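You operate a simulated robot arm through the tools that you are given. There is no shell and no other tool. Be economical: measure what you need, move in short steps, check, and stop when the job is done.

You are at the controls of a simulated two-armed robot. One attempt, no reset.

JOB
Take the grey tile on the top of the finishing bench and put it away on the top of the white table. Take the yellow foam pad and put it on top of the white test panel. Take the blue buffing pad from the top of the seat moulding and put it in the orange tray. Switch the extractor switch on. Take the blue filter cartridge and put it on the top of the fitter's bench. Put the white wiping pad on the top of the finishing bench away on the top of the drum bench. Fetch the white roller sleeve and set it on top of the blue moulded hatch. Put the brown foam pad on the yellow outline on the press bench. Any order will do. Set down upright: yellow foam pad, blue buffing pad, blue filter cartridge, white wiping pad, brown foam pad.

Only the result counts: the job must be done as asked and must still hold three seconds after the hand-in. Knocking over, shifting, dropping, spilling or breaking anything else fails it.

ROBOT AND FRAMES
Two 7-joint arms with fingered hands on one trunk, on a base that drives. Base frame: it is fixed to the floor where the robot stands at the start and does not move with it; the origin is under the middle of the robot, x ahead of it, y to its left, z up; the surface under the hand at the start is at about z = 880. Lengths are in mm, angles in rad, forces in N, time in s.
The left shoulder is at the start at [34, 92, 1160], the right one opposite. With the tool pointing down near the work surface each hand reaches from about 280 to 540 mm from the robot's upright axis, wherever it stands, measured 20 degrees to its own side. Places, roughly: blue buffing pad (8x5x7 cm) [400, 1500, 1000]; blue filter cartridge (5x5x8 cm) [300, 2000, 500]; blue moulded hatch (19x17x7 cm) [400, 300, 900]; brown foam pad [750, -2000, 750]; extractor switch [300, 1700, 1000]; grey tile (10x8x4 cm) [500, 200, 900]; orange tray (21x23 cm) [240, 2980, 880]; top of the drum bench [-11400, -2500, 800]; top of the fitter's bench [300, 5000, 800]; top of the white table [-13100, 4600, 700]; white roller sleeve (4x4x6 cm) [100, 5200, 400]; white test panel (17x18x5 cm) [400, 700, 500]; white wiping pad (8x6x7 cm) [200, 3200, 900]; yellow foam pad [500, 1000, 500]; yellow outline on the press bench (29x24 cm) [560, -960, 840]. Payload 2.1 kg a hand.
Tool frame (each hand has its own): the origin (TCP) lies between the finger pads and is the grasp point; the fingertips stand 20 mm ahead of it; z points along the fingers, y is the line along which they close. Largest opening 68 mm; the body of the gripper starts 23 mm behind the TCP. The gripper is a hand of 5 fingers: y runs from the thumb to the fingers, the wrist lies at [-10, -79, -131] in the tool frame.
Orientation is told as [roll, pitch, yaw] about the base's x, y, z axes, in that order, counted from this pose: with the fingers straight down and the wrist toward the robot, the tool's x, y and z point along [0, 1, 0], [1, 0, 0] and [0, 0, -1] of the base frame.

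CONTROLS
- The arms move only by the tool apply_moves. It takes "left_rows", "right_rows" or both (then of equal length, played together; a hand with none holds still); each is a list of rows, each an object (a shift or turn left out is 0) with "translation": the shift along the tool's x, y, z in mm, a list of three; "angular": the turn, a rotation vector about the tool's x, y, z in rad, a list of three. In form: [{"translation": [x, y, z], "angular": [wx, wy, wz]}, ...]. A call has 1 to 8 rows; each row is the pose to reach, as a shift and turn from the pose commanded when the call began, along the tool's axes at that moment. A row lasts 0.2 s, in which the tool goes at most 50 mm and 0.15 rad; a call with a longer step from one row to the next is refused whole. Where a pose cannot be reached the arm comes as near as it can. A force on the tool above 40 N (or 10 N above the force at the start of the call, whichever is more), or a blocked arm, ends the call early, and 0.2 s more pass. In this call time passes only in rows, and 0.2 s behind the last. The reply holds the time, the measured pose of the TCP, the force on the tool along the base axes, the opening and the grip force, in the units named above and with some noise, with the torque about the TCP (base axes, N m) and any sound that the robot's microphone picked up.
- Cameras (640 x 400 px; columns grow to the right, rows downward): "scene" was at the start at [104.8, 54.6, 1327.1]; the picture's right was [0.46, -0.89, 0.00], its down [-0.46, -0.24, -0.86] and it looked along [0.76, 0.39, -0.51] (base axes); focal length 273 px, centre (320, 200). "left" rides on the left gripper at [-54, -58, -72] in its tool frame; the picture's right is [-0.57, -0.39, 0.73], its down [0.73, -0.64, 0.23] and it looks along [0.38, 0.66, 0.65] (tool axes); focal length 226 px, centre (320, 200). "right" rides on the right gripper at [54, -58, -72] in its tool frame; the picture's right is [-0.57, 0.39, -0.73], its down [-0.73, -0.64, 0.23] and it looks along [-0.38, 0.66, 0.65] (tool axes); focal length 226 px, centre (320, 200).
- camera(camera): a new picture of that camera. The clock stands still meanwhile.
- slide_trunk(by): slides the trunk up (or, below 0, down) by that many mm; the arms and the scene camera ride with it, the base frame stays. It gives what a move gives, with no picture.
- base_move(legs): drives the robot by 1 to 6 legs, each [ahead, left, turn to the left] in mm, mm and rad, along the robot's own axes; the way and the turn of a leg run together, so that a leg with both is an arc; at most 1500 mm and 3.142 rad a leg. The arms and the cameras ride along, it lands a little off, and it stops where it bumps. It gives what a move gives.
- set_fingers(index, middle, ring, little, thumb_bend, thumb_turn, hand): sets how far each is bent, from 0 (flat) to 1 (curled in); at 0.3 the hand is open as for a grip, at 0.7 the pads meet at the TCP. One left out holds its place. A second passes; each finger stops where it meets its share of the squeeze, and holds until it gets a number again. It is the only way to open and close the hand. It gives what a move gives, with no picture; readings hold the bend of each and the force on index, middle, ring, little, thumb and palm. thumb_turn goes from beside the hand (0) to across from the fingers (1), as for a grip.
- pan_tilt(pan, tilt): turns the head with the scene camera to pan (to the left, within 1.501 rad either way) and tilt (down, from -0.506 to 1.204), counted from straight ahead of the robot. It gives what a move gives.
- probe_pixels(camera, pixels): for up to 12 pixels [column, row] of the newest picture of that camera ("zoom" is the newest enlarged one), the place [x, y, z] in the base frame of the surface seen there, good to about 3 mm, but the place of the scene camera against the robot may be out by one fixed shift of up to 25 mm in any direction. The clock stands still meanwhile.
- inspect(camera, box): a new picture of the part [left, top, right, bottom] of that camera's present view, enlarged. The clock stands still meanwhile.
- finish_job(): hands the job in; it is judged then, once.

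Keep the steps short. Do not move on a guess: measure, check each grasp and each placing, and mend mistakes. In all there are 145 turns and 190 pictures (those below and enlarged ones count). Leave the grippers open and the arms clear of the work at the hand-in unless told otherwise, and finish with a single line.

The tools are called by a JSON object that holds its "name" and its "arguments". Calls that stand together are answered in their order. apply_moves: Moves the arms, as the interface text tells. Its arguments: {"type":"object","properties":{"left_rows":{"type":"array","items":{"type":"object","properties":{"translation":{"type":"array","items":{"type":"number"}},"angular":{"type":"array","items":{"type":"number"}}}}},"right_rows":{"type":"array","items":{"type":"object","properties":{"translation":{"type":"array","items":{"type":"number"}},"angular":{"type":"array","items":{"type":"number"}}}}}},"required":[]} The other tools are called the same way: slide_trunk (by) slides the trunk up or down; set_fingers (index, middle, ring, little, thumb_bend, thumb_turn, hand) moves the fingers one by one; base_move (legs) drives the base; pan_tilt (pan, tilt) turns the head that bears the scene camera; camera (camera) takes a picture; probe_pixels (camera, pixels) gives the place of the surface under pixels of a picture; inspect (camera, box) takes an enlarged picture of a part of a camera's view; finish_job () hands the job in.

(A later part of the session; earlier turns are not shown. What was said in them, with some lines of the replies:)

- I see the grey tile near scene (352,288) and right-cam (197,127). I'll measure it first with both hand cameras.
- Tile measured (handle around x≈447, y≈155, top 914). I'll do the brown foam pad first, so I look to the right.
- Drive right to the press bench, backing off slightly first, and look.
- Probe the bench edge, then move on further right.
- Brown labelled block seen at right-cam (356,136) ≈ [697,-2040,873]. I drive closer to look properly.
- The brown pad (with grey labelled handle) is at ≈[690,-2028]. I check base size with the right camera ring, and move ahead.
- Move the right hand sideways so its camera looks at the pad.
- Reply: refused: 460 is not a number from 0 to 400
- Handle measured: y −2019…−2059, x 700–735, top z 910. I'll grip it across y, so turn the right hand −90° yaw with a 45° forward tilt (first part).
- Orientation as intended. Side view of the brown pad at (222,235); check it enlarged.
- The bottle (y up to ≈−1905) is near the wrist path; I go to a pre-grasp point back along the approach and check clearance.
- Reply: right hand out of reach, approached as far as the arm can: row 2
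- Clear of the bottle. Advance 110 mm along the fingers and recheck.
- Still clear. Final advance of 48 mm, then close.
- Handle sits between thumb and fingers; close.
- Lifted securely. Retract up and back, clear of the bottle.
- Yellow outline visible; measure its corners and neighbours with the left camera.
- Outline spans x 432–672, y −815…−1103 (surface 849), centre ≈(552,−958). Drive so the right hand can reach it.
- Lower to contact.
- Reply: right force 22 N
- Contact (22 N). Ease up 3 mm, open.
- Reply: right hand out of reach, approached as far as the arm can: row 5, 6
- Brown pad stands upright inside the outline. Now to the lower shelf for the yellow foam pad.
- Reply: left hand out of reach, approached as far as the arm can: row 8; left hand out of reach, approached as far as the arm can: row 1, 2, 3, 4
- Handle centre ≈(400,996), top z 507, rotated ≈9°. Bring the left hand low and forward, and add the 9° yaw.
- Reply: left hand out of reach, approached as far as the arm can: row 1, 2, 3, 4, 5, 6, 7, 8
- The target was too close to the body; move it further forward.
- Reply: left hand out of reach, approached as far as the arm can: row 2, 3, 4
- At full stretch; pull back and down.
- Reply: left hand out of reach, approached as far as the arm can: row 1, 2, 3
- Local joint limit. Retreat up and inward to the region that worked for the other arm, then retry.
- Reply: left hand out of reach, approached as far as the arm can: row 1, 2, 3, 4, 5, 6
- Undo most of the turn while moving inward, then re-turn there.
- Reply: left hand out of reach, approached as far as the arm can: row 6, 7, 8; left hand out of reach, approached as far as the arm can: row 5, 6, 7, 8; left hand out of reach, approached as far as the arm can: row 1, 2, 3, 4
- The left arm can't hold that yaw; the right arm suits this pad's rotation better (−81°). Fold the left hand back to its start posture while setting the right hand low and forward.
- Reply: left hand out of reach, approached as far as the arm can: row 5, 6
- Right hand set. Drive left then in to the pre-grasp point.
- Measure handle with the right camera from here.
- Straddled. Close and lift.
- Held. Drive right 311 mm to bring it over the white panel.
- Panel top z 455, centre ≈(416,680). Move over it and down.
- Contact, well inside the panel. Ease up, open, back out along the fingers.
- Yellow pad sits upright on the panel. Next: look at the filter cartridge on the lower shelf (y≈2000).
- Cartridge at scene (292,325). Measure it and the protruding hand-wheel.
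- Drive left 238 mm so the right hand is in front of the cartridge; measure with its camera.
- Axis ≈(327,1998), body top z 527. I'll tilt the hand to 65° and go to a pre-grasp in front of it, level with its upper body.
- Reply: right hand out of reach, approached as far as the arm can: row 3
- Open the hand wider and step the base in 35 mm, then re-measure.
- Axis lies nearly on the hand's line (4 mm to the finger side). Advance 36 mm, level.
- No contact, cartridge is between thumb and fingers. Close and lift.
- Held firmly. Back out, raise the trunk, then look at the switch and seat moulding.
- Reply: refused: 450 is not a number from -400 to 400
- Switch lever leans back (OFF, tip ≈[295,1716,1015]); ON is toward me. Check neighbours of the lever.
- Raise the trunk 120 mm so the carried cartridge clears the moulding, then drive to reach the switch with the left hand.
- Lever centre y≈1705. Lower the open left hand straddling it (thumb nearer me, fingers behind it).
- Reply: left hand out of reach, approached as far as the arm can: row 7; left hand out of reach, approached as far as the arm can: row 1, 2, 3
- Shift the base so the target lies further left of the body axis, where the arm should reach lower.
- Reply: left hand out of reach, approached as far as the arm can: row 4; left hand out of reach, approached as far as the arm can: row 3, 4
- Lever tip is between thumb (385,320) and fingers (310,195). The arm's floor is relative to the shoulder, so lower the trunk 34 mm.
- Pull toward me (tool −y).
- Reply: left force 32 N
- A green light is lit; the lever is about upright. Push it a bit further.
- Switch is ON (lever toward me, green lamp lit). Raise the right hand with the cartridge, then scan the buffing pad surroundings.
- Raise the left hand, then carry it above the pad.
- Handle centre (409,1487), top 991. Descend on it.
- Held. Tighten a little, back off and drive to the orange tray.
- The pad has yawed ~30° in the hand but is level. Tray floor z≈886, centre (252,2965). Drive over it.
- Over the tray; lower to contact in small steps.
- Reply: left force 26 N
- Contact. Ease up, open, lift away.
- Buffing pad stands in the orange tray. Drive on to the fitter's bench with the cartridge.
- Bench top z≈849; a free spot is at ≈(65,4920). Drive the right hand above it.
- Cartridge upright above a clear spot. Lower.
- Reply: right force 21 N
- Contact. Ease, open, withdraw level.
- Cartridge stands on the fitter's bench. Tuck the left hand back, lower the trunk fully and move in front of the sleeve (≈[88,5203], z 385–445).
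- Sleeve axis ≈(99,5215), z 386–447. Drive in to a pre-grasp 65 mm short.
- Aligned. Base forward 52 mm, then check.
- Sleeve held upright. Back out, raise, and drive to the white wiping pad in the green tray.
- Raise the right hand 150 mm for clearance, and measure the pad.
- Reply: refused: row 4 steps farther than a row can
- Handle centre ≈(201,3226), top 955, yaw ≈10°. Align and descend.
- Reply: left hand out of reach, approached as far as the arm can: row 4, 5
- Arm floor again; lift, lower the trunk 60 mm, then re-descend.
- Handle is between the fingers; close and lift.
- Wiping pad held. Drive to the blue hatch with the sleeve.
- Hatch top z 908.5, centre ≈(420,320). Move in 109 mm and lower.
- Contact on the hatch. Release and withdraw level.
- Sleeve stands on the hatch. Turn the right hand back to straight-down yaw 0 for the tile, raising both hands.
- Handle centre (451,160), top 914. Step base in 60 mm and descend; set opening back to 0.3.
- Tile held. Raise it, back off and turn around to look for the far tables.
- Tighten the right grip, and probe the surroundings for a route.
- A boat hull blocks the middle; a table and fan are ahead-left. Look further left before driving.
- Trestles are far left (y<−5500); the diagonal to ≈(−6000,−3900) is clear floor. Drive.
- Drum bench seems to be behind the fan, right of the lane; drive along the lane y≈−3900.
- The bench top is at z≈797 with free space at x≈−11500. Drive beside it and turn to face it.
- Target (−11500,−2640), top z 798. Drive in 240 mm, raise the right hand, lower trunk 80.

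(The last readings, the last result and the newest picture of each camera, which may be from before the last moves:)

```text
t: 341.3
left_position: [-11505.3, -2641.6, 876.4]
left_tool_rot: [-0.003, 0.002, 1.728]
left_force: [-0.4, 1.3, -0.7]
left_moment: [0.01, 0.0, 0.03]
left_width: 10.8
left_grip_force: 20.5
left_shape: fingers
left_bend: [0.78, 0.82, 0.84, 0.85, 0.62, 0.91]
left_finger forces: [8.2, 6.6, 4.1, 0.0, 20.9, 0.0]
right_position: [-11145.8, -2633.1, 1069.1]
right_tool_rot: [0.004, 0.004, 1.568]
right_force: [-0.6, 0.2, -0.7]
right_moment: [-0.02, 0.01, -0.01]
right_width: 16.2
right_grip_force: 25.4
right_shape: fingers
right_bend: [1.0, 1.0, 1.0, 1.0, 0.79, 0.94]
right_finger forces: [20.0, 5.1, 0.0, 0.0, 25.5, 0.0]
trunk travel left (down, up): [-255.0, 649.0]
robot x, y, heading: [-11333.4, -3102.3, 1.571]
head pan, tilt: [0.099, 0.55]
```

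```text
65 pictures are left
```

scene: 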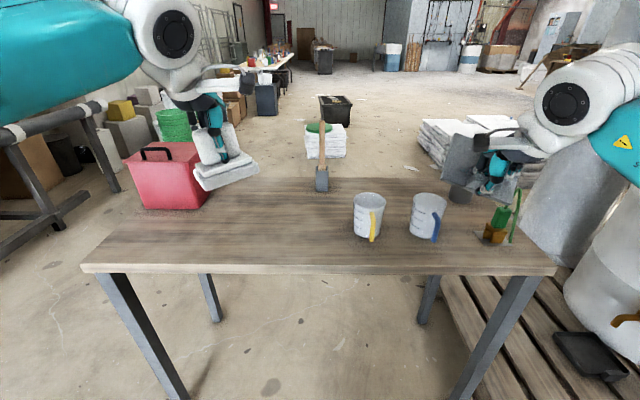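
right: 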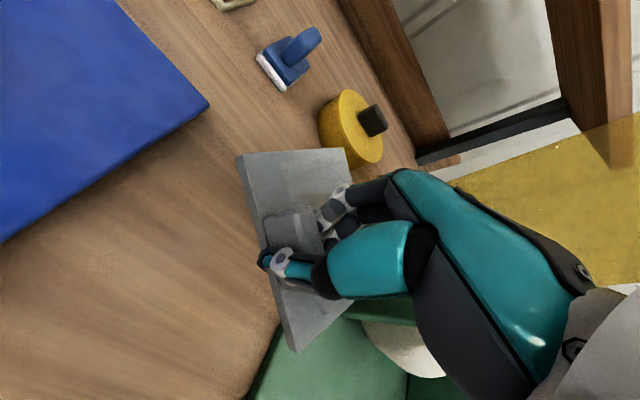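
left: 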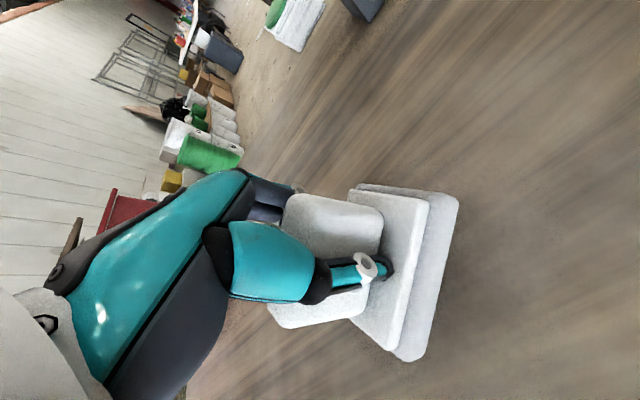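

Lower to contact.

{"name": "apply_moves", "arguments": {"left_rows": [{"translation": [0, 0, 14]}, {"translation": [0, 0, 22]}, {"translation": [0, 0, 26]}, {"translation": [0, 0, 29]}, {"translation": [0, 0, 32]}, {"translation": [0, 0, 35]}, {"translation": [0, 0, 38]}]}}

{"name": "camera", "arguments": {"camera": "left"}}

```text
t: 342.8
left_position: [-11502.0, -2641.8, 845.0]
left_tool_rot: [-0.005, -0.012, 1.726]
left_force: [1.1, -4.3, 25.9]
left_moment: [-0.12, 0.5, 0.16]
left_width: 11.0
left_grip_force: 40.4
left_shape: fingers
left_bend: [0.78, 0.84, 0.85, 0.85, 0.67, 0.89]
left_finger forces: [11.8, 11.1, 7.1, 0.0, 51.1, 0.0]
right_position: [-11144.3, -2635.6, 1070.8]
right_tool_rot: [0.008, -0.004, 1.568]
right_force: [0.1, -0.5, -0.8]
right_moment: [-0.05, -0.01, 0.0]
right_width: 16.3
right_grip_force: 25.3
right_shape: fingers
right_bend: [1.0, 1.0, 1.0, 1.0, 0.79, 0.94]
right_finger forces: [20.0, 5.1, 0.0, 0.0, 25.4, 0.0]
trunk travel left (down, up): [-255.0, 649.0]
robot x, y, heading: [-11330.7, -3101.3, 1.566]
head pan, tilt: [0.099, 0.55]
stopped in row 7 (left hand): the force on the tool passed its limit at 45 N (the readings are from after the stop); the commanded pose is now the measured one
```

```text
64 pictures are left
```

left: 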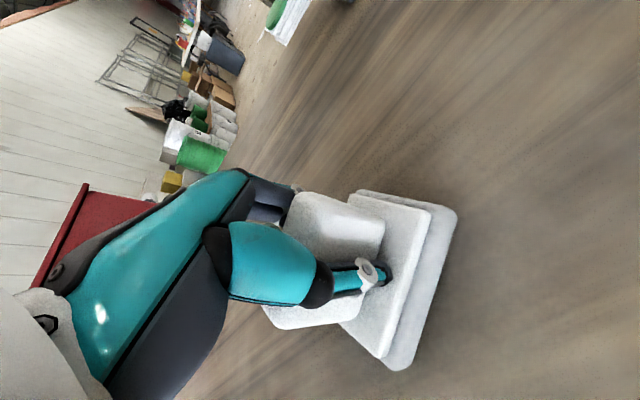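

Firm contact. Ease up, open, lift off.

{"name": "apply_moves", "arguments": {"left_rows": [{"translation": [0, 0, -2]}]}}

{"name": "set_fingers", "arguments": {"hand": "left", "index": 0.3, "middle": 0.3, "ring": 0.3, "little": 0.3, "thumb_bend": 0.3, "thumb_turn": 0.98}}

{"name": "apply_moves", "arguments": {"left_rows": [{"translation": [0, 0, -40]}, {"translation": [0, 0, -80]}, {"translation": [0, 0, -120]}, {"translation": [0, 0, -160]}]}}

{"name": "camera", "arguments": {"camera": "left"}}

{"name": "camera", "arguments": {"camera": "scene"}}

```text
t: 343.2
left_position: [-11504.1, -2641.3, 845.4]
left_tool_rot: [-0.005, -0.007, 1.727]
left_force: [2.4, -1.4, 19.8]
left_moment: [-0.07, 0.42, 0.13]
left_width: 11.4
left_grip_force: 36.3
left_shape: fingers
left_bend: [0.78, 0.84, 0.85, 0.85, 0.67, 0.89]
left_finger forces: [10.4, 10.5, 7.1, 0.0, 43.6, 0.0]
right_position: [-11145.0, -2635.4, 1070.3]
right_tool_rot: [0.006, 0.001, 1.568]
right_force: [-0.5, 0.5, -0.8]
right_moment: [-0.05, -0.01, -0.01]
right_width: 16.6
right_grip_force: 25.4
right_shape: fingers
right_bend: [1.0, 1.0, 1.0, 1.0, 0.79, 0.94]
right_finger forces: [20.0, 5.1, 0.0, 0.0, 25.4, 0.0]
trunk travel left (down, up): [-255.0, 649.0]
robot x, y, heading: [-11327.5, -3102.4, 1.562]
head pan, tilt: [0.099, 0.55]
```

```text
t: 344.2
left_position: [-11503.4, -2640.3, 843.2]
left_tool_rot: [-0.002, -0.003, 1.729]
left_force: [0.5, 0.1, -0.5]
left_moment: [0.01, -0.01, 0.03]
left_width: 62.5
left_grip_force: 0.1
left_shape: fingers
left_bend: [0.3, 0.3, 0.3, 0.3, 0.3, 0.96]
left_finger forces: [0.1, 0.0, 0.0, 0.0, 0.0, 0.0]
right_position: [-11145.5, -2632.8, 1069.6]
right_tool_rot: [0.004, 0.001, 1.566]
right_force: [0.2, -0.6, -1.6]
right_moment: [-0.02, 0.0, -0.04]
right_width: 16.4
right_grip_force: 25.5
right_shape: fingers
right_bend: [1.0, 1.0, 1.0, 1.0, 0.79, 0.94]
right_finger forces: [20.0, 5.1, 0.0, 0.0, 25.3, 0.0]
trunk travel left (down, up): [-255.0, 649.0]
robot x, y, heading: [-11328.8, -3104.7, 1.571]
head pan, tilt: [0.099, 0.55]
```

```text
t: 345.2
left_position: [-11504.8, -2642.6, 1003.9]
left_tool_rot: [-0.006, -0.003, 1.727]
left_force: [-0.2, 0.2, 0.3]
left_moment: [-0.02, 0.02, -0.03]
left_width: 62.1
left_grip_force: 0.1
left_shape: fingers
left_bend: [0.3, 0.3, 0.3, 0.3, 0.3, 0.96]
left_finger forces: [0.0, 0.0, 0.0, 0.0, 0.0, 0.1]
right_position: [-11145.2, -2633.1, 1069.9]
right_tool_rot: [0.005, 0.002, 1.568]
right_force: [0.3, 0.0, -0.9]
right_moment: [-0.02, 0.01, 0.03]
right_width: 16.4
right_grip_force: 25.2
right_shape: fingers
right_bend: [1.0, 1.0, 1.0, 1.0, 0.79, 0.94]
right_finger forces: [20.0, 5.1, 0.0, 0.0, 25.4, 0.0]
trunk travel left (down, up): [-255.0, 649.0]
robot x, y, heading: [-11329.7, -3104.4, 1.568]
head pan, tilt: [0.099, 0.55]
```

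```text
63 pictures are left
```

left: 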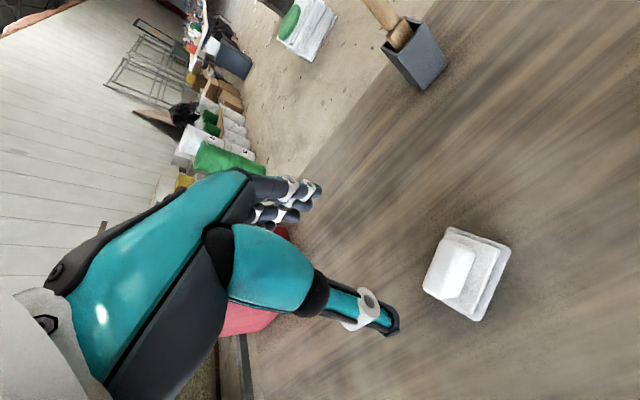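

```text
62 pictures are left
```

scene: 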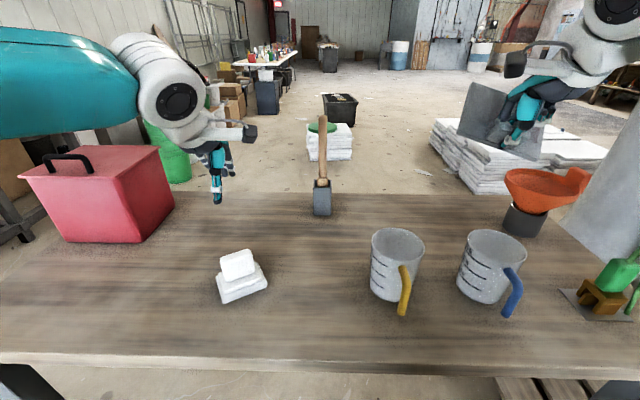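

Wiping pad stands upright on the drum bench. Now the tile: check it, raise the trunk for travel, and go round the bench's left end.

{"name": "inspect", "arguments": {"camera": "right", "box": [180, 120, 460, 360]}}

{"name": "base_move", "arguments": {"legs": [[-400, 0, 0]]}}

{"name": "slide_trunk", "arguments": {"by": 200}}

{"name": "base_move", "arguments": {"legs": [[0, 1020, 0]]}}

{"name": "pan_tilt", "arguments": {"pan": 0.0, "tilt": 0.35}}

{"name": "camera", "arguments": {"camera": "scene"}}

```text
1.67 times, centred on (320, 240) of right
```

zoom: 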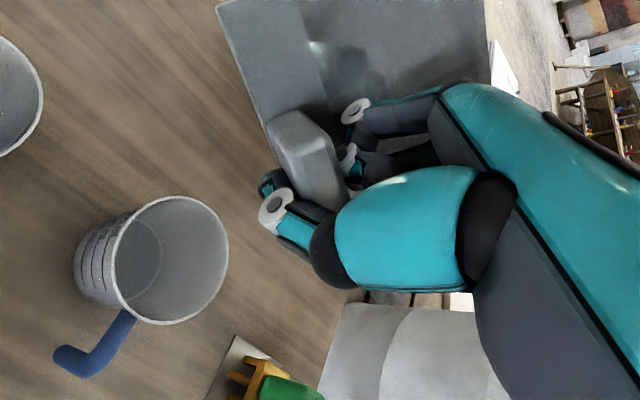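

```text
t: 347.7
left_position: [-11504.1, -3043.0, 1004.6]
left_tool_rot: [-0.005, -0.005, 1.721]
left_force: [-0.3, -0.2, -0.2]
left_moment: [0.01, -0.02, 0.0]
left_width: 62.3
left_grip_force: 0.0
left_shape: fingers
left_bend: [0.3, 0.3, 0.3, 0.3, 0.3, 0.96]
left_finger forces: [0.1, 0.0, 0.0, 0.0, 0.0, 0.1]
right_position: [-11145.2, -3036.1, 1070.1]
right_tool_rot: [0.003, 0.003, 1.562]
right_force: [-0.3, 0.3, -0.9]
right_moment: [-0.03, -0.01, -0.03]
right_width: 16.2
right_grip_force: 24.7
right_shape: fingers
right_bend: [1.0, 1.0, 1.0, 1.0, 0.79, 0.94]
right_finger forces: [20.0, 5.1, 0.1, 0.0, 25.4, 0.1]
trunk travel left (down, up): [-255.0, 649.0]
robot x, y, heading: [-11332.8, -3506.0, 1.563]
head pan, tilt: [0.099, 0.55]
```

```text
t: 349.9
left_position: [-11503.9, -3041.4, 1203.6]
left_tool_rot: [-0.004, -0.003, 1.72]
left_force: [0.5, 0.5, -0.1]
left_moment: [-0.04, -0.01, -0.02]
left_width: 62.4
left_grip_force: 0.1
left_shape: fingers
left_bend: [0.3, 0.3, 0.3, 0.3, 0.3, 0.96]
left_finger forces: [0.0, 0.0, 0.0, 0.0, 0.0, 0.1]
right_position: [-11144.7, -3036.9, 1269.4]
right_tool_rot: [0.004, 0.003, 1.562]
right_force: [0.0, 0.3, -0.6]
right_moment: [-0.02, -0.03, -0.03]
right_width: 16.6
right_grip_force: 25.3
right_shape: fingers
right_bend: [1.0, 1.0, 1.0, 1.0, 0.79, 0.94]
right_finger forces: [20.1, 5.1, 0.1, 0.1, 25.6, 0.1]
trunk travel left (down, up): [-455.0, 449.0]
robot x, y, heading: [-11334.0, -3508.3, 1.564]
head pan, tilt: [0.099, 0.55]
```

```text
t: 355.2
left_position: [-12525.4, -3032.2, 1203.3]
left_tool_rot: [-0.005, -0.006, 1.718]
left_force: [-0.7, -0.7, 0.9]
left_moment: [0.0, 0.0, 0.0]
left_width: 62.4
left_grip_force: 0.1
left_shape: fingers
left_bend: [0.3, 0.3, 0.3, 0.3, 0.3, 0.96]
left_finger forces: [0.0, 0.0, 0.1, 0.0, 0.1, 0.0]
right_position: [-12165.2, -3027.4, 1271.1]
right_tool_rot: [0.003, 0.002, 1.558]
right_force: [-0.6, -0.2, -0.3]
right_moment: [-0.01, 0.0, -0.01]
right_width: 16.5
right_grip_force: 24.6
right_shape: fingers
right_bend: [1.0, 1.0, 1.0, 1.0, 0.79, 0.94]
right_finger forces: [20.2, 5.0, 0.0, 0.0, 25.6, 0.0]
trunk travel left (down, up): [-455.0, 449.0]
robot x, y, heading: [-12354.1, -3494.6, 1.56]
head pan, tilt: [0.099, 0.55]
```

```text
t: 355.9
left_position: [-12524.2, -3031.3, 1204.2]
left_tool_rot: [-0.006, -0.005, 1.719]
left_force: [0.5, 0.6, 0.1]
left_moment: [-0.03, 0.0, 0.01]
left_width: 62.6
left_grip_force: 0.1
left_shape: fingers
left_bend: [0.3, 0.3, 0.3, 0.3, 0.3, 0.96]
left_finger forces: [0.0, 0.1, 0.0, 0.0, 0.1, 0.0]
right_position: [-12163.7, -3027.3, 1269.9]
right_tool_rot: [0.004, 0.001, 1.559]
right_force: [0.1, -0.4, -1.7]
right_moment: [0.03, 0.0, 0.01]
right_width: 16.5
right_grip_force: 25.6
right_shape: fingers
right_bend: [1.0, 1.0, 1.0, 1.0, 0.79, 0.94]
right_finger forces: [20.2, 5.2, 0.0, 0.0, 25.6, 0.1]
trunk travel left (down, up): [-455.0, 449.0]
robot x, y, heading: [-12352.8, -3494.4, 1.555]
head pan, tilt: [0.0, 0.351]
```

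```text
60 pictures are left
```

scene: 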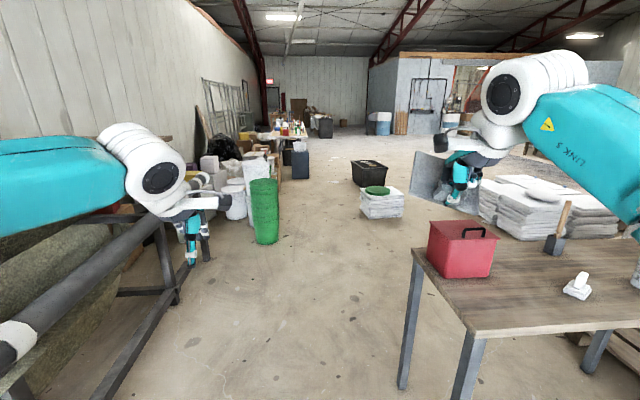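

{"name": "probe_pixels", "arguments": {"camera": "scene", "pixels": [[170, 270], [130, 330], [100, 250], [190, 180], [265, 238], [300, 160], [385, 205], [365, 180], [410, 370], [470, 330], [290, 132], [320, 250]]}}

{"name": "inspect", "arguments": {"camera": "scene", "box": [220, 90, 380, 190]}}

```text
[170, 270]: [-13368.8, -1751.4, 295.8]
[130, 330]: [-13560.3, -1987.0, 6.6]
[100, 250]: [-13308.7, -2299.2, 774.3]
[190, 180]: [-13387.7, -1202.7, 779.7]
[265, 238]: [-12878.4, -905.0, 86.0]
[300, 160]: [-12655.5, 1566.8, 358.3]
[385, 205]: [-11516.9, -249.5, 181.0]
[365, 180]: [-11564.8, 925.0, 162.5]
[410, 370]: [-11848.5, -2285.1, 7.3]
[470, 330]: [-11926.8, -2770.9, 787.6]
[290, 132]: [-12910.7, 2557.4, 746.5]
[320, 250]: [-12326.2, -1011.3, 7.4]
```

```text
4.00 times, centred on (300, 140) of scene
```

zoom: 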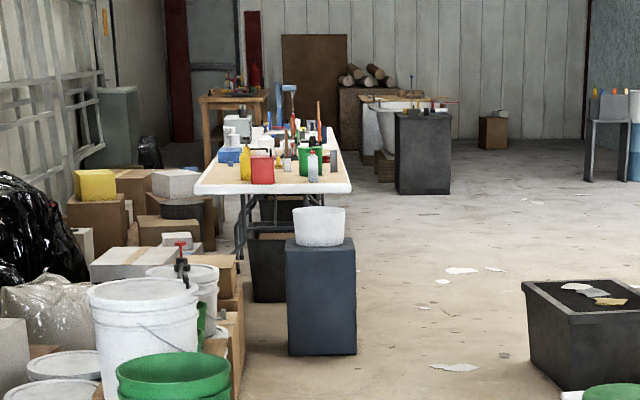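

Lane clear at x≈−12200. Drive along it to the white table.

{"name": "base_move", "arguments": {"legs": [[1240, -22, 0], [1240, -22, 0], [1240, -22, 0], [1240, -22, 0], [1240, -22, 0]]}}

{"name": "pan_tilt", "arguments": {"pan": 0.55, "tilt": 0.4}}

{"name": "camera", "arguments": {"camera": "scene"}}

```text
t: 385.6
left_position: [-12291.6, 3153.8, 1204.4]
left_tool_rot: [-0.005, -0.006, 1.712]
left_force: [0.4, -0.6, -0.2]
left_moment: [0.01, 0.01, 0.0]
left_width: 62.5
left_grip_force: 0.0
left_shape: fingers
left_bend: [0.3, 0.3, 0.3, 0.3, 0.3, 0.96]
left_finger forces: [0.1, 0.0, 0.1, 0.1, 0.1, 0.1]
right_position: [-11931.3, 3156.3, 1269.4]
right_tool_rot: [0.003, 0.002, 1.553]
right_force: [-1.1, 0.7, -0.2]
right_moment: [-0.04, 0.0, 0.02]
right_width: 16.4
right_grip_force: 25.4
right_shape: fingers
right_bend: [1.0, 1.0, 1.0, 1.0, 0.79, 0.94]
right_finger forces: [20.3, 5.0, 0.1, 0.1, 25.7, 0.0]
trunk travel left (down, up): [-455.0, 449.0]
robot x, y, heading: [-12123.3, 2692.7, 1.555]
head pan, tilt: [0.0, 0.351]
```

```text
t: 386.5
left_position: [-12290.8, 3153.6, 1203.7]
left_tool_rot: [-0.005, -0.004, 1.711]
left_force: [0.2, -0.3, 0.4]
left_moment: [0.02, -0.02, 0.0]
left_width: 62.5
left_grip_force: 0.1
left_shape: fingers
left_bend: [0.3, 0.3, 0.3, 0.3, 0.3, 0.96]
left_finger forces: [0.0, 0.1, 0.0, 0.0, 0.0, 0.1]
right_position: [-11930.9, 3156.4, 1269.6]
right_tool_rot: [0.003, 0.001, 1.552]
right_force: [1.5, -0.2, -0.4]
right_moment: [-0.04, -0.05, 0.01]
right_width: 16.4
right_grip_force: 25.7
right_shape: fingers
right_bend: [1.0, 1.0, 1.0, 1.0, 0.79, 0.94]
right_finger forces: [20.4, 4.9, 0.0, 0.1, 25.7, 0.1]
trunk travel left (down, up): [-455.0, 449.0]
robot x, y, heading: [-12125.5, 2690.4, 1.549]
head pan, tilt: [0.55, 0.4]
```

```text
58 pictures are left
```

scene: 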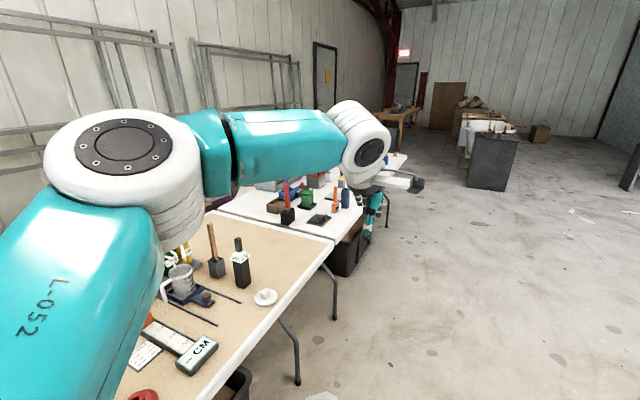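

Drive up beside the white table section at y≈4450 and turn to face it.

{"name": "base_move", "arguments": {"legs": [[900, -30, 0], [860, -30, 0], [0, 0, 1.59]]}}

{"name": "pan_tilt", "arguments": {"pan": 0.0, "tilt": 0.55}}

{"name": "camera", "arguments": {"camera": "scene"}}

{"name": "camera", "arguments": {"camera": "right"}}

```text
t: 399.3
left_position: [-12501.3, 4257.1, 1204.3]
left_tool_rot: [-0.005, -0.006, -2.954]
left_force: [1.0, 0.7, -0.6]
left_moment: [-0.02, -0.01, 0.0]
left_width: 62.4
left_grip_force: 0.0
left_shape: fingers
left_bend: [0.3, 0.3, 0.3, 0.3, 0.3, 0.96]
left_finger forces: [0.0, 0.1, 0.0, 0.0, 0.0, 0.1]
right_position: [-12520.3, 4617.1, 1269.7]
right_tool_rot: [0.003, 0.002, -3.115]
right_force: [-0.3, -0.1, -1.6]
right_moment: [0.02, 0.0, 0.03]
right_width: 17.5
right_grip_force: 26.6
right_shape: fingers
right_bend: [1.0, 1.0, 1.0, 1.0, 0.79, 0.95]
right_finger forces: [21.9, 4.3, 0.0, 0.0, 26.3, 0.0]
trunk travel left (down, up): [-455.0, 449.0]
robot x, y, heading: [-12045.6, 4449.4, -3.113]
head pan, tilt: [0.55, 0.4]
```

```text
t: 400.3
left_position: [-12501.1, 4257.3, 1204.4]
left_tool_rot: [-0.006, -0.005, -2.952]
left_force: [-0.6, 0.2, -0.6]
left_moment: [0.0, 0.0, 0.02]
left_width: 62.4
left_grip_force: 0.0
left_shape: fingers
left_bend: [0.3, 0.3, 0.3, 0.3, 0.3, 0.96]
left_finger forces: [0.0, 0.0, 0.0, 0.1, 0.1, 0.0]
right_position: [-12520.9, 4617.7, 1269.3]
right_tool_rot: [0.002, 0.003, -3.113]
right_force: [-0.9, -0.2, -0.4]
right_moment: [-0.03, 0.0, 0.0]
right_width: 17.6
right_grip_force: 26.4
right_shape: fingers
right_bend: [1.0, 1.0, 1.0, 1.0, 0.79, 0.95]
right_finger forces: [21.9, 4.2, 0.0, 0.1, 26.3, 0.0]
trunk travel left (down, up): [-455.0, 449.0]
robot x, y, heading: [-12044.7, 4445.8, -3.11]
head pan, tilt: [0.0, 0.55]
```

```text
57 pictures are left
```

scene: 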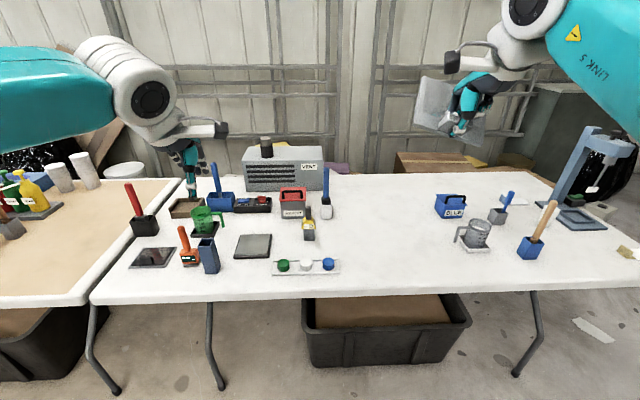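

```text
56 pictures are left
```

right: 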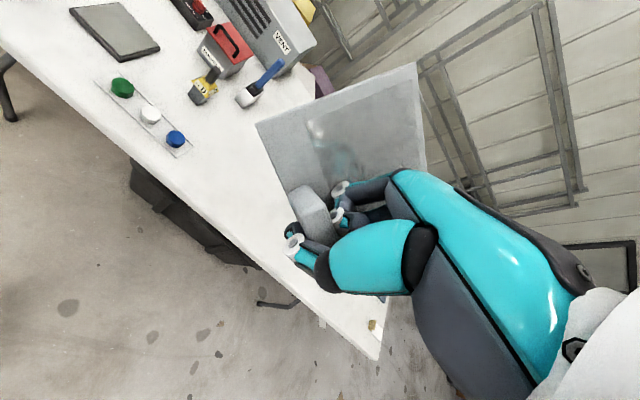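

{"name": "probe_pixels", "arguments": {"camera": "right", "pixels": [[262, 125], [412, 72], [290, 190], [415, 160], [350, 120], [310, 190], [325, 235], [300, 195]]}}

{"name": "probe_pixels", "arguments": {"camera": "scene", "pixels": [[390, 250], [380, 210], [345, 268], [470, 240], [520, 250], [308, 235], [400, 285], [430, 265], [475, 100], [420, 110], [480, 135]]}}

{"name": "inspect", "arguments": {"camera": "scene", "box": [390, 50, 530, 170]}}

```text
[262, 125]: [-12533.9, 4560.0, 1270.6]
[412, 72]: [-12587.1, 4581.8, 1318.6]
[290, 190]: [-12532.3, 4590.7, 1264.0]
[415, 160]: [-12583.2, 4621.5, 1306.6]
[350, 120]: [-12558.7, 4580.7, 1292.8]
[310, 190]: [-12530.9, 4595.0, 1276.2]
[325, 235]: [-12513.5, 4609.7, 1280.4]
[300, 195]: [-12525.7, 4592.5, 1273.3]
```

```text
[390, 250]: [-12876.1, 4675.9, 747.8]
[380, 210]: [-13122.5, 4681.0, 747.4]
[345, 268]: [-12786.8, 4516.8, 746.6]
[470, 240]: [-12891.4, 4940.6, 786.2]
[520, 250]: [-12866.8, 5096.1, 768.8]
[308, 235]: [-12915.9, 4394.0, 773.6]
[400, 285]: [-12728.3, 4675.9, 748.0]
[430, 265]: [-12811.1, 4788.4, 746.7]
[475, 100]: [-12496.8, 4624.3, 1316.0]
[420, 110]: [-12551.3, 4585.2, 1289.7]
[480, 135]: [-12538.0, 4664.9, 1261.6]
```

```text
3.33 times, centred on (460, 110) of scene
```

zoom: 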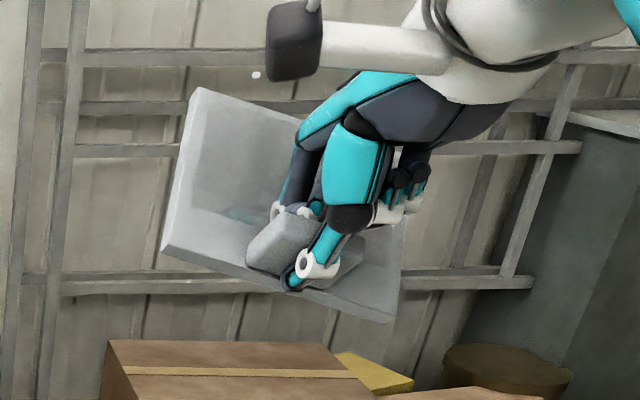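

The plate hangs tilted ~40°, front edge low. Free area at ≈(−12870,4680), table z≈740. Retract the left hand, drive in, lower the trunk.

{"name": "apply_moves", "arguments": {"left_rows": [{"translation": [32, -30, 0]}, {"translation": [64, -60, 0]}, {"translation": [96, -91, 0]}, {"translation": [128, -122, 0]}, {"translation": [160, -152, 0]}, {"translation": [191, -182, 0]}]}}

{"name": "base_move", "arguments": {"legs": [[328, -73, 0]]}}

{"name": "slide_trunk", "arguments": {"by": -265}}

{"name": "camera", "arguments": {"camera": "right"}}

{"name": "camera", "arguments": {"camera": "scene"}}

```text
t: 401.7
left_position: [-12283.8, 4103.2, 1202.1]
left_tool_rot: [-0.003, -0.004, -2.956]
left_force: [0.7, -0.4, 0.9]
left_moment: [-0.06, 0.0, 0.01]
left_width: 62.6
left_grip_force: 0.0
left_shape: fingers
left_bend: [0.3, 0.3, 0.3, 0.3, 0.3, 0.96]
left_finger forces: [0.0, 0.1, 0.1, 0.1, 0.0, 0.0]
right_position: [-12520.2, 4616.3, 1269.3]
right_tool_rot: [0.004, 0.0, -3.115]
right_force: [-0.4, 0.4, -1.5]
right_moment: [-0.01, -0.04, 0.02]
right_width: 17.5
right_grip_force: 26.7
right_shape: fingers
right_bend: [1.0, 1.0, 1.0, 1.0, 0.79, 0.95]
right_finger forces: [22.1, 4.3, 0.0, 0.0, 26.8, 0.1]
trunk travel left (down, up): [-455.0, 449.0]
robot x, y, heading: [-12047.0, 4447.5, -3.115]
head pan, tilt: [0.0, 0.55]
```

```text
t: 403.9
left_position: [-12616.7, 4166.0, 1201.9]
left_tool_rot: [-0.005, -0.003, -2.953]
left_force: [0.9, 0.8, 0.5]
left_moment: [-0.01, -0.02, 0.0]
left_width: 62.8
left_grip_force: 0.1
left_shape: fingers
left_bend: [0.3, 0.3, 0.3, 0.3, 0.3, 0.96]
left_finger forces: [0.0, 0.0, 0.1, 0.0, 0.0, 0.0]
right_position: [-12851.8, 4679.2, 1268.9]
right_tool_rot: [0.004, 0.002, -3.112]
right_force: [0.9, 0.5, -0.7]
right_moment: [0.0, 0.0, -0.02]
right_width: 17.9
right_grip_force: 26.9
right_shape: fingers
right_bend: [1.0, 1.0, 1.0, 1.0, 0.79, 0.95]
right_finger forces: [22.1, 4.3, 0.1, 0.0, 26.9, 0.0]
trunk travel left (down, up): [-455.0, 449.0]
robot x, y, heading: [-12377.1, 4513.6, -3.111]
head pan, tilt: [0.0, 0.55]
```

```text
t: 406.6
left_position: [-12617.1, 4166.4, 938.3]
left_tool_rot: [-0.006, -0.004, -2.953]
left_force: [0.3, 0.1, 1.0]
left_moment: [0.01, 0.01, 0.01]
left_width: 62.2
left_grip_force: 0.2
left_shape: fingers
left_bend: [0.3, 0.3, 0.3, 0.3, 0.3, 0.96]
left_finger forces: [0.1, 0.0, 0.0, 0.0, 0.0, 0.1]
right_position: [-12851.3, 4680.6, 1004.6]
right_tool_rot: [0.004, 0.0, -3.112]
right_force: [0.4, 0.5, -0.6]
right_moment: [-0.01, -0.01, 0.02]
right_width: 17.8
right_grip_force: 26.5
right_shape: fingers
right_bend: [1.0, 1.0, 1.0, 1.0, 0.79, 0.95]
right_finger forces: [22.3, 4.2, 0.0, 0.1, 27.2, 0.1]
trunk travel left (down, up): [-190.0, 714.0]
robot x, y, heading: [-12377.0, 4513.7, -3.114]
head pan, tilt: [0.0, 0.55]
```

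```text
54 pictures are left
```

right: 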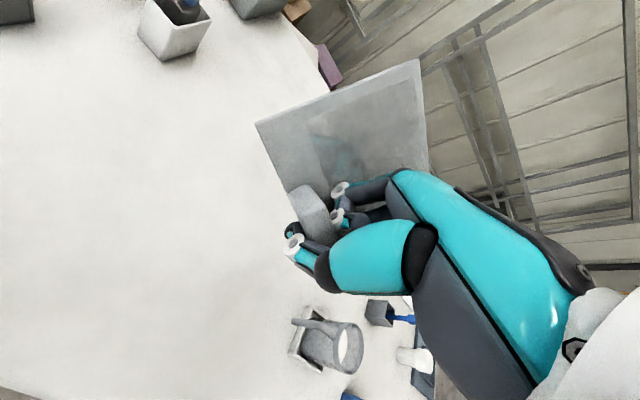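

```text
53 pictures are left
```

scene: 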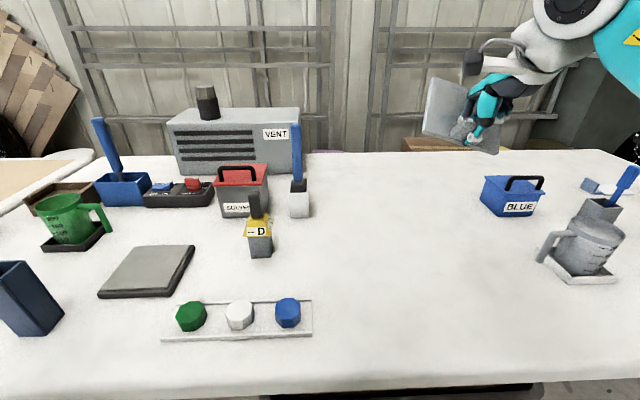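

Clear spot below. Lower 215 mm, then in fine steps.

{"name": "apply_moves", "arguments": {"right_rows": [{"translation": [0, 0, 45]}, {"translation": [0, 0, 90]}, {"translation": [0, 0, 135]}, {"translation": [0, 0, 175]}, {"translation": [0, 0, 205]}]}}

{"name": "camera", "arguments": {"camera": "right"}}

{"name": "camera", "arguments": {"camera": "scene"}}

```text
t: 407.8
left_position: [-12616.3, 4166.6, 937.5]
left_tool_rot: [-0.005, -0.007, -2.952]
left_force: [0.0, -0.3, 0.1]
left_moment: [-0.02, -0.03, -0.01]
left_width: 62.5
left_grip_force: 0.1
left_shape: fingers
left_bend: [0.3, 0.3, 0.3, 0.3, 0.3, 0.96]
left_finger forces: [0.0, 0.0, 0.0, 0.0, 0.0, 0.1]
right_position: [-12849.9, 4678.4, 798.6]
right_tool_rot: [0.003, -0.001, -3.113]
right_force: [-0.4, 0.2, -1.3]
right_moment: [0.03, -0.03, -0.01]
right_width: 19.5
right_grip_force: 26.6
right_shape: fingers
right_bend: [1.0, 1.0, 1.0, 1.0, 0.79, 0.95]
right_finger forces: [21.9, 3.8, 0.0, 0.0, 26.4, 0.0]
trunk travel left (down, up): [-190.0, 714.0]
robot x, y, heading: [-12380.8, 4510.8, -3.112]
head pan, tilt: [0.0, 0.55]
```

```text
52 pictures are left
```

right: 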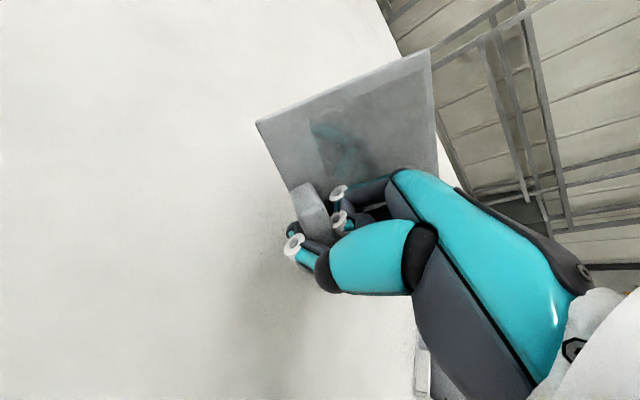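

```text
51 pictures are left
```

scene: 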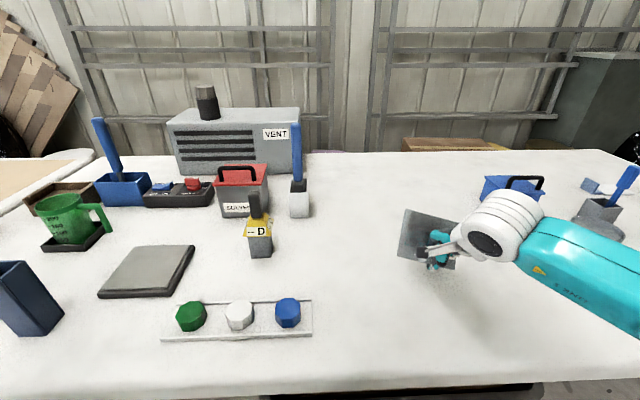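

{"name": "probe_pixels", "arguments": {"camera": "right", "pixels": [[230, 200], [200, 330], [270, 150], [420, 60], [290, 185]]}}

{"name": "apply_moves", "arguments": {"right_rows": [{"translation": [0, 0, 8]}, {"translation": [0, 0, 16]}, {"translation": [0, 0, 22]}, {"translation": [0, 0, 27]}, {"translation": [0, 0, 32]}, {"translation": [0, 0, 37]}, {"translation": [0, 0, 42]}]}}

{"name": "camera", "arguments": {"camera": "right"}}

```text
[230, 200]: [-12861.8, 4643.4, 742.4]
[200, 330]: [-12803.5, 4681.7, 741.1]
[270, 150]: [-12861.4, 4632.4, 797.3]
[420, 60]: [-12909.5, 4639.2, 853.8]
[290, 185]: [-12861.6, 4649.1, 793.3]
```

```text
t: 409.4
left_position: [-12616.4, 4166.5, 937.1]
left_tool_rot: [-0.006, -0.006, -2.952]
left_force: [0.4, 0.3, 0.3]
left_moment: [0.04, -0.03, 0.0]
left_width: 62.4
left_grip_force: 0.0
left_shape: fingers
left_bend: [0.3, 0.3, 0.3, 0.3, 0.3, 0.96]
left_finger forces: [0.0, 0.1, 0.0, 0.0, 0.0, 0.0]
right_position: [-12850.6, 4677.4, 757.4]
right_tool_rot: [0.004, 0.0, -3.114]
right_force: [-0.6, -1.3, 2.7]
right_moment: [0.2, 0.07, 0.01]
right_width: 21.5
right_grip_force: 28.8
right_shape: fingers
right_bend: [1.0, 1.0, 1.0, 1.0, 0.79, 0.97]
right_finger forces: [15.0, 16.1, 0.0, 0.0, 24.8, 0.0]
trunk travel left (down, up): [-190.0, 714.0]
robot x, y, heading: [-12375.6, 4511.0, -3.113]
head pan, tilt: [0.0, 0.55]
```

```text
50 pictures are left
```

right: 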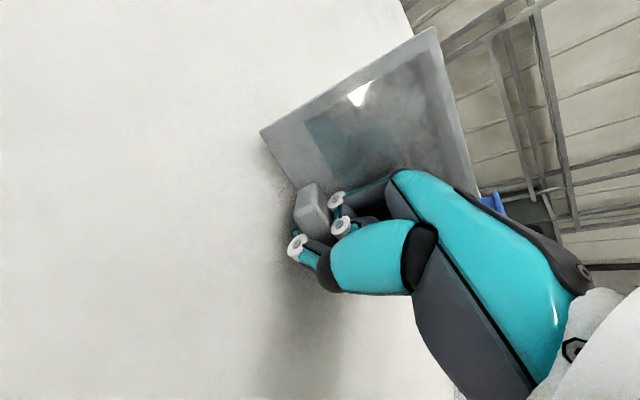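

The front edge touches (2.7 N). Ease the curl back step by step so the plate pivots down rather than drops.

{"name": "set_fingers", "arguments": {"hand": "right", "index": 0.9, "middle": 0.9, "ring": 0.9, "little": 0.9, "thumb_bend": 0.76}}

{"name": "camera", "arguments": {"camera": "right"}}

```text
t: 410.4
left_position: [-12616.2, 4167.4, 936.6]
left_tool_rot: [-0.006, -0.006, -2.953]
left_force: [0.3, 0.0, 0.7]
left_moment: [-0.01, 0.04, -0.01]
left_width: 62.5
left_grip_force: 0.0
left_shape: fingers
left_bend: [0.3, 0.3, 0.3, 0.3, 0.3, 0.96]
left_finger forces: [0.0, 0.0, 0.0, 0.0, 0.0, 0.0]
right_position: [-12851.5, 4678.4, 757.9]
right_tool_rot: [0.004, 0.0, -3.111]
right_force: [0.7, -0.1, 4.5]
right_moment: [-0.07, 0.01, 0.01]
right_width: 16.9
right_grip_force: 2.3
right_shape: fingers
right_bend: [0.94, 0.9, 0.9, 0.9, 0.77, 0.98]
right_finger forces: [0.1, 0.0, 0.0, 0.1, 4.4, 0.0]
trunk travel left (down, up): [-190.0, 714.0]
robot x, y, heading: [-12377.7, 4509.1, -3.11]
head pan, tilt: [0.0, 0.55]
```

```text
49 pictures are left
```

right: 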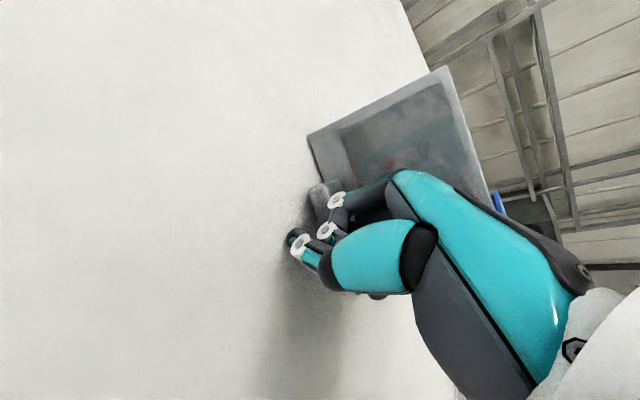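

{"name": "inspect", "arguments": {"camera": "scene", "box": [370, 180, 510, 300]}}

{"name": "probe_pixels", "arguments": {"camera": "right", "pixels": [[312, 140], [440, 75], [325, 190], [325, 178], [485, 185], [400, 130], [315, 200]]}}

```text
3.33 times, centred on (440, 240) of scene
```

zoom: 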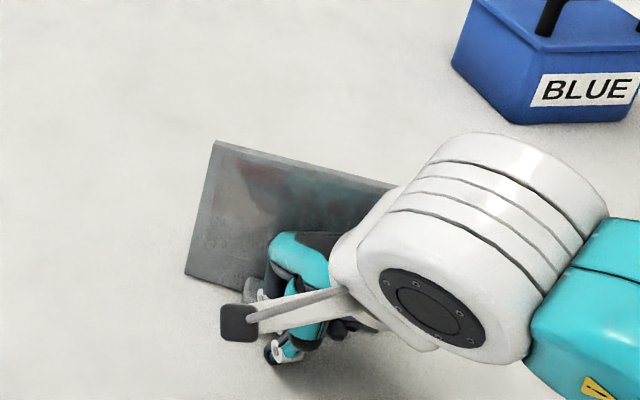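

```text
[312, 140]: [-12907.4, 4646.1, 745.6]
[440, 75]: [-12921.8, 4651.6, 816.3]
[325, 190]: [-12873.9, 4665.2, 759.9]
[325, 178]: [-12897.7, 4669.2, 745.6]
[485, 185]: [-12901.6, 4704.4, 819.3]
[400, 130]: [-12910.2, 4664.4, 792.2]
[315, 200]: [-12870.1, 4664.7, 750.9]
```

The plate now stands on its front edge leaning away, held down by the index finger over its handle. Raising the hand slowly lets it lie back gently.

{"name": "apply_moves", "arguments": {"right_rows": [{"translation": [0, 0, -3]}, {"translation": [0, 0, -6]}, {"translation": [0, 0, -9]}, {"translation": [0, 0, -12]}, {"translation": [0, 0, -15]}, {"translation": [0, 0, -18]}]}}

{"name": "camera", "arguments": {"camera": "right"}}

{"name": "inspect", "arguments": {"camera": "scene", "box": [370, 180, 510, 300]}}

```text
t: 411.8
left_position: [-12617.1, 4167.4, 937.6]
left_tool_rot: [-0.006, -0.006, -2.953]
left_force: [-0.1, 0.1, -0.6]
left_moment: [0.03, -0.04, 0.01]
left_width: 62.5
left_grip_force: 0.1
left_shape: fingers
left_bend: [0.3, 0.3, 0.3, 0.3, 0.3, 0.96]
left_finger forces: [0.1, 0.0, 0.0, 0.0, 0.1, 0.0]
right_position: [-12851.5, 4678.7, 777.1]
right_tool_rot: [0.003, 0.002, -3.113]
right_force: [-0.2, 0.6, -0.1]
right_moment: [0.03, 0.03, 0.0]
right_width: 16.6
right_grip_force: 0.1
right_shape: fingers
right_bend: [0.93, 0.9, 0.9, 0.9, 0.75, 0.99]
right_finger forces: [0.1, 0.0, 0.0, 0.1, 0.1, 0.1]
trunk travel left (down, up): [-190.0, 714.0]
robot x, y, heading: [-12376.8, 4511.2, -3.115]
head pan, tilt: [0.0, 0.55]
```

```text
47 pictures are left
```

right: 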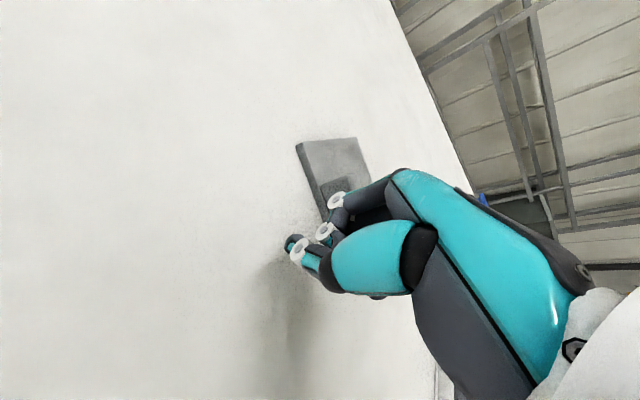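

```text
3.33 times, centred on (440, 240) of scene
```

zoom: 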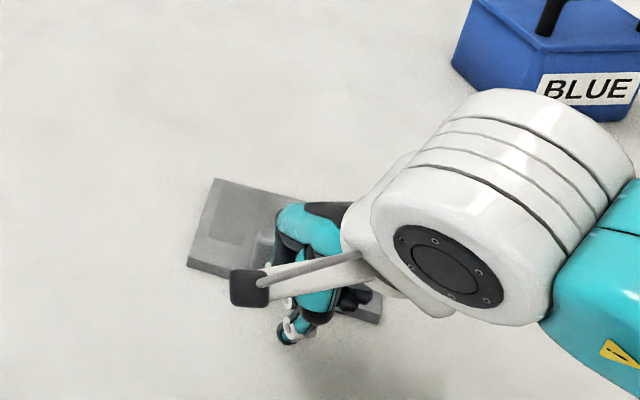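

Tile now lies flat. Withdraw up slowly.

{"name": "apply_moves", "arguments": {"right_rows": [{"translation": [0, -4, -6]}, {"translation": [0, -8, -14]}, {"translation": [0, -12, -24]}, {"translation": [0, -16, -40]}, {"translation": [0, -20, -70]}, {"translation": [0, -20, -110]}, {"translation": [0, -20, -150]}]}}

{"name": "set_fingers", "arguments": {"hand": "right", "index": 0.3, "middle": 0.3, "ring": 0.3, "little": 0.3, "thumb_bend": 0.3, "thumb_turn": 0.98}}

{"name": "camera", "arguments": {"camera": "right"}}

{"name": "camera", "arguments": {"camera": "scene"}}

```text
t: 413.4
left_position: [-12616.5, 4166.6, 938.3]
left_tool_rot: [-0.005, -0.005, -2.952]
left_force: [-1.1, 0.6, 0.7]
left_moment: [0.01, 0.01, 0.02]
left_width: 62.6
left_grip_force: 0.0
left_shape: fingers
left_bend: [0.3, 0.3, 0.3, 0.3, 0.3, 0.96]
left_finger forces: [0.0, 0.0, 0.0, 0.0, 0.0, 0.0]
right_position: [-12831.8, 4681.0, 926.2]
right_tool_rot: [0.004, 0.003, -3.111]
right_force: [0.0, 0.1, -0.7]
right_moment: [0.02, -0.01, -0.03]
right_width: 16.3
right_grip_force: 0.1
right_shape: fingers
right_bend: [0.93, 0.9, 0.9, 0.9, 0.75, 0.99]
right_finger forces: [0.0, 0.1, 0.0, 0.0, 0.0, 0.0]
trunk travel left (down, up): [-190.0, 714.0]
robot x, y, heading: [-12378.8, 4510.6, -3.114]
head pan, tilt: [0.0, 0.55]
```

```text
t: 414.4
left_position: [-12615.9, 4167.6, 937.8]
left_tool_rot: [-0.005, -0.007, -2.953]
left_force: [-0.2, 0.6, 0.0]
left_moment: [0.01, 0.03, -0.01]
left_width: 62.5
left_grip_force: 0.2
left_shape: fingers
left_bend: [0.3, 0.3, 0.3, 0.3, 0.3, 0.96]
left_finger forces: [0.0, 0.1, 0.0, 0.0, 0.1, 0.1]
right_position: [-12830.9, 4681.3, 924.6]
right_tool_rot: [0.003, 0.001, -3.111]
right_force: [0.8, 1.2, 0.4]
right_moment: [-0.01, 0.03, 0.0]
right_width: 62.3
right_grip_force: 0.0
right_shape: fingers
right_bend: [0.3, 0.3, 0.3, 0.3, 0.3, 0.96]
right_finger forces: [0.1, 0.1, 0.0, 0.0, 0.1, 0.1]
trunk travel left (down, up): [-190.0, 714.0]
robot x, y, heading: [-12378.3, 4511.4, -3.109]
head pan, tilt: [0.0, 0.55]
```

```text
45 pictures are left
```

right: 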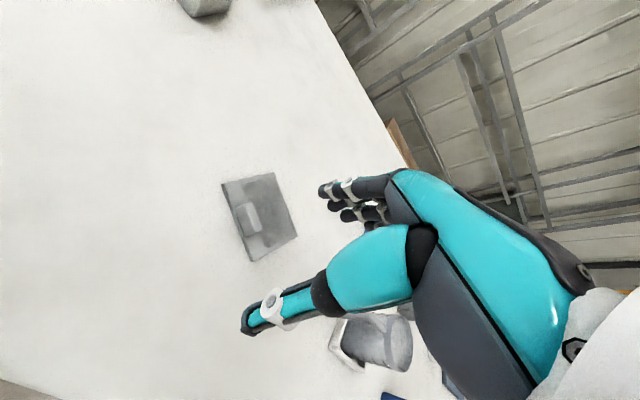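

```text
44 pictures are left
```

scene: 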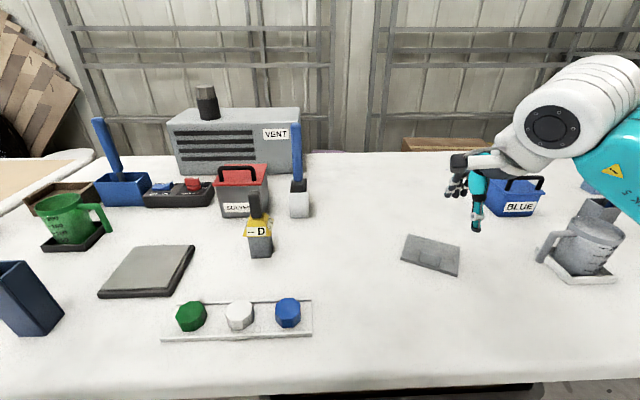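

Tile lies flat, handle up, on the white table. Back the arms clear and hand in.

{"name": "base_move", "arguments": {"legs": [[-350, 0, 0]]}}

{"name": "camera", "arguments": {"camera": "scene"}}

```text
t: 416.7
left_position: [-12263.8, 4178.1, 936.3]
left_tool_rot: [-0.003, -0.005, -2.956]
left_force: [0.2, -0.4, 0.6]
left_moment: [0.0, 0.0, 0.02]
left_width: 62.8
left_grip_force: 0.1
left_shape: fingers
left_bend: [0.3, 0.3, 0.3, 0.3, 0.3, 0.96]
left_finger forces: [0.1, 0.0, 0.0, 0.0, 0.0, 0.1]
right_position: [-12478.1, 4693.0, 925.6]
right_tool_rot: [0.002, 0.003, -3.114]
right_force: [-0.6, -0.1, 0.2]
right_moment: [0.03, 0.02, -0.02]
right_width: 62.1
right_grip_force: 0.1
right_shape: fingers
right_bend: [0.3, 0.3, 0.3, 0.3, 0.3, 0.96]
right_finger forces: [0.1, 0.0, 0.0, 0.0, 0.0, 0.0]
trunk travel left (down, up): [-190.0, 714.0]
robot x, y, heading: [-12025.8, 4521.3, -3.117]
head pan, tilt: [0.0, 0.55]
```

```text
43 pictures are left
```

scene: 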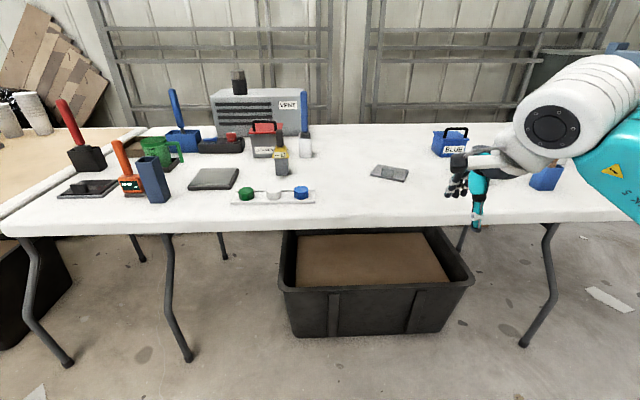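

All clear; hand in.

{"name": "finish_job", "arguments": {}}

```text
The job is handed in.
```

All eight tasks were done and handed in. The camera showed each item in its place, the extractor switch on with its lamp lit, and the five pads and cartridge upright. The grey tile tipped onto its edge during placing but now lies flat on the white table.
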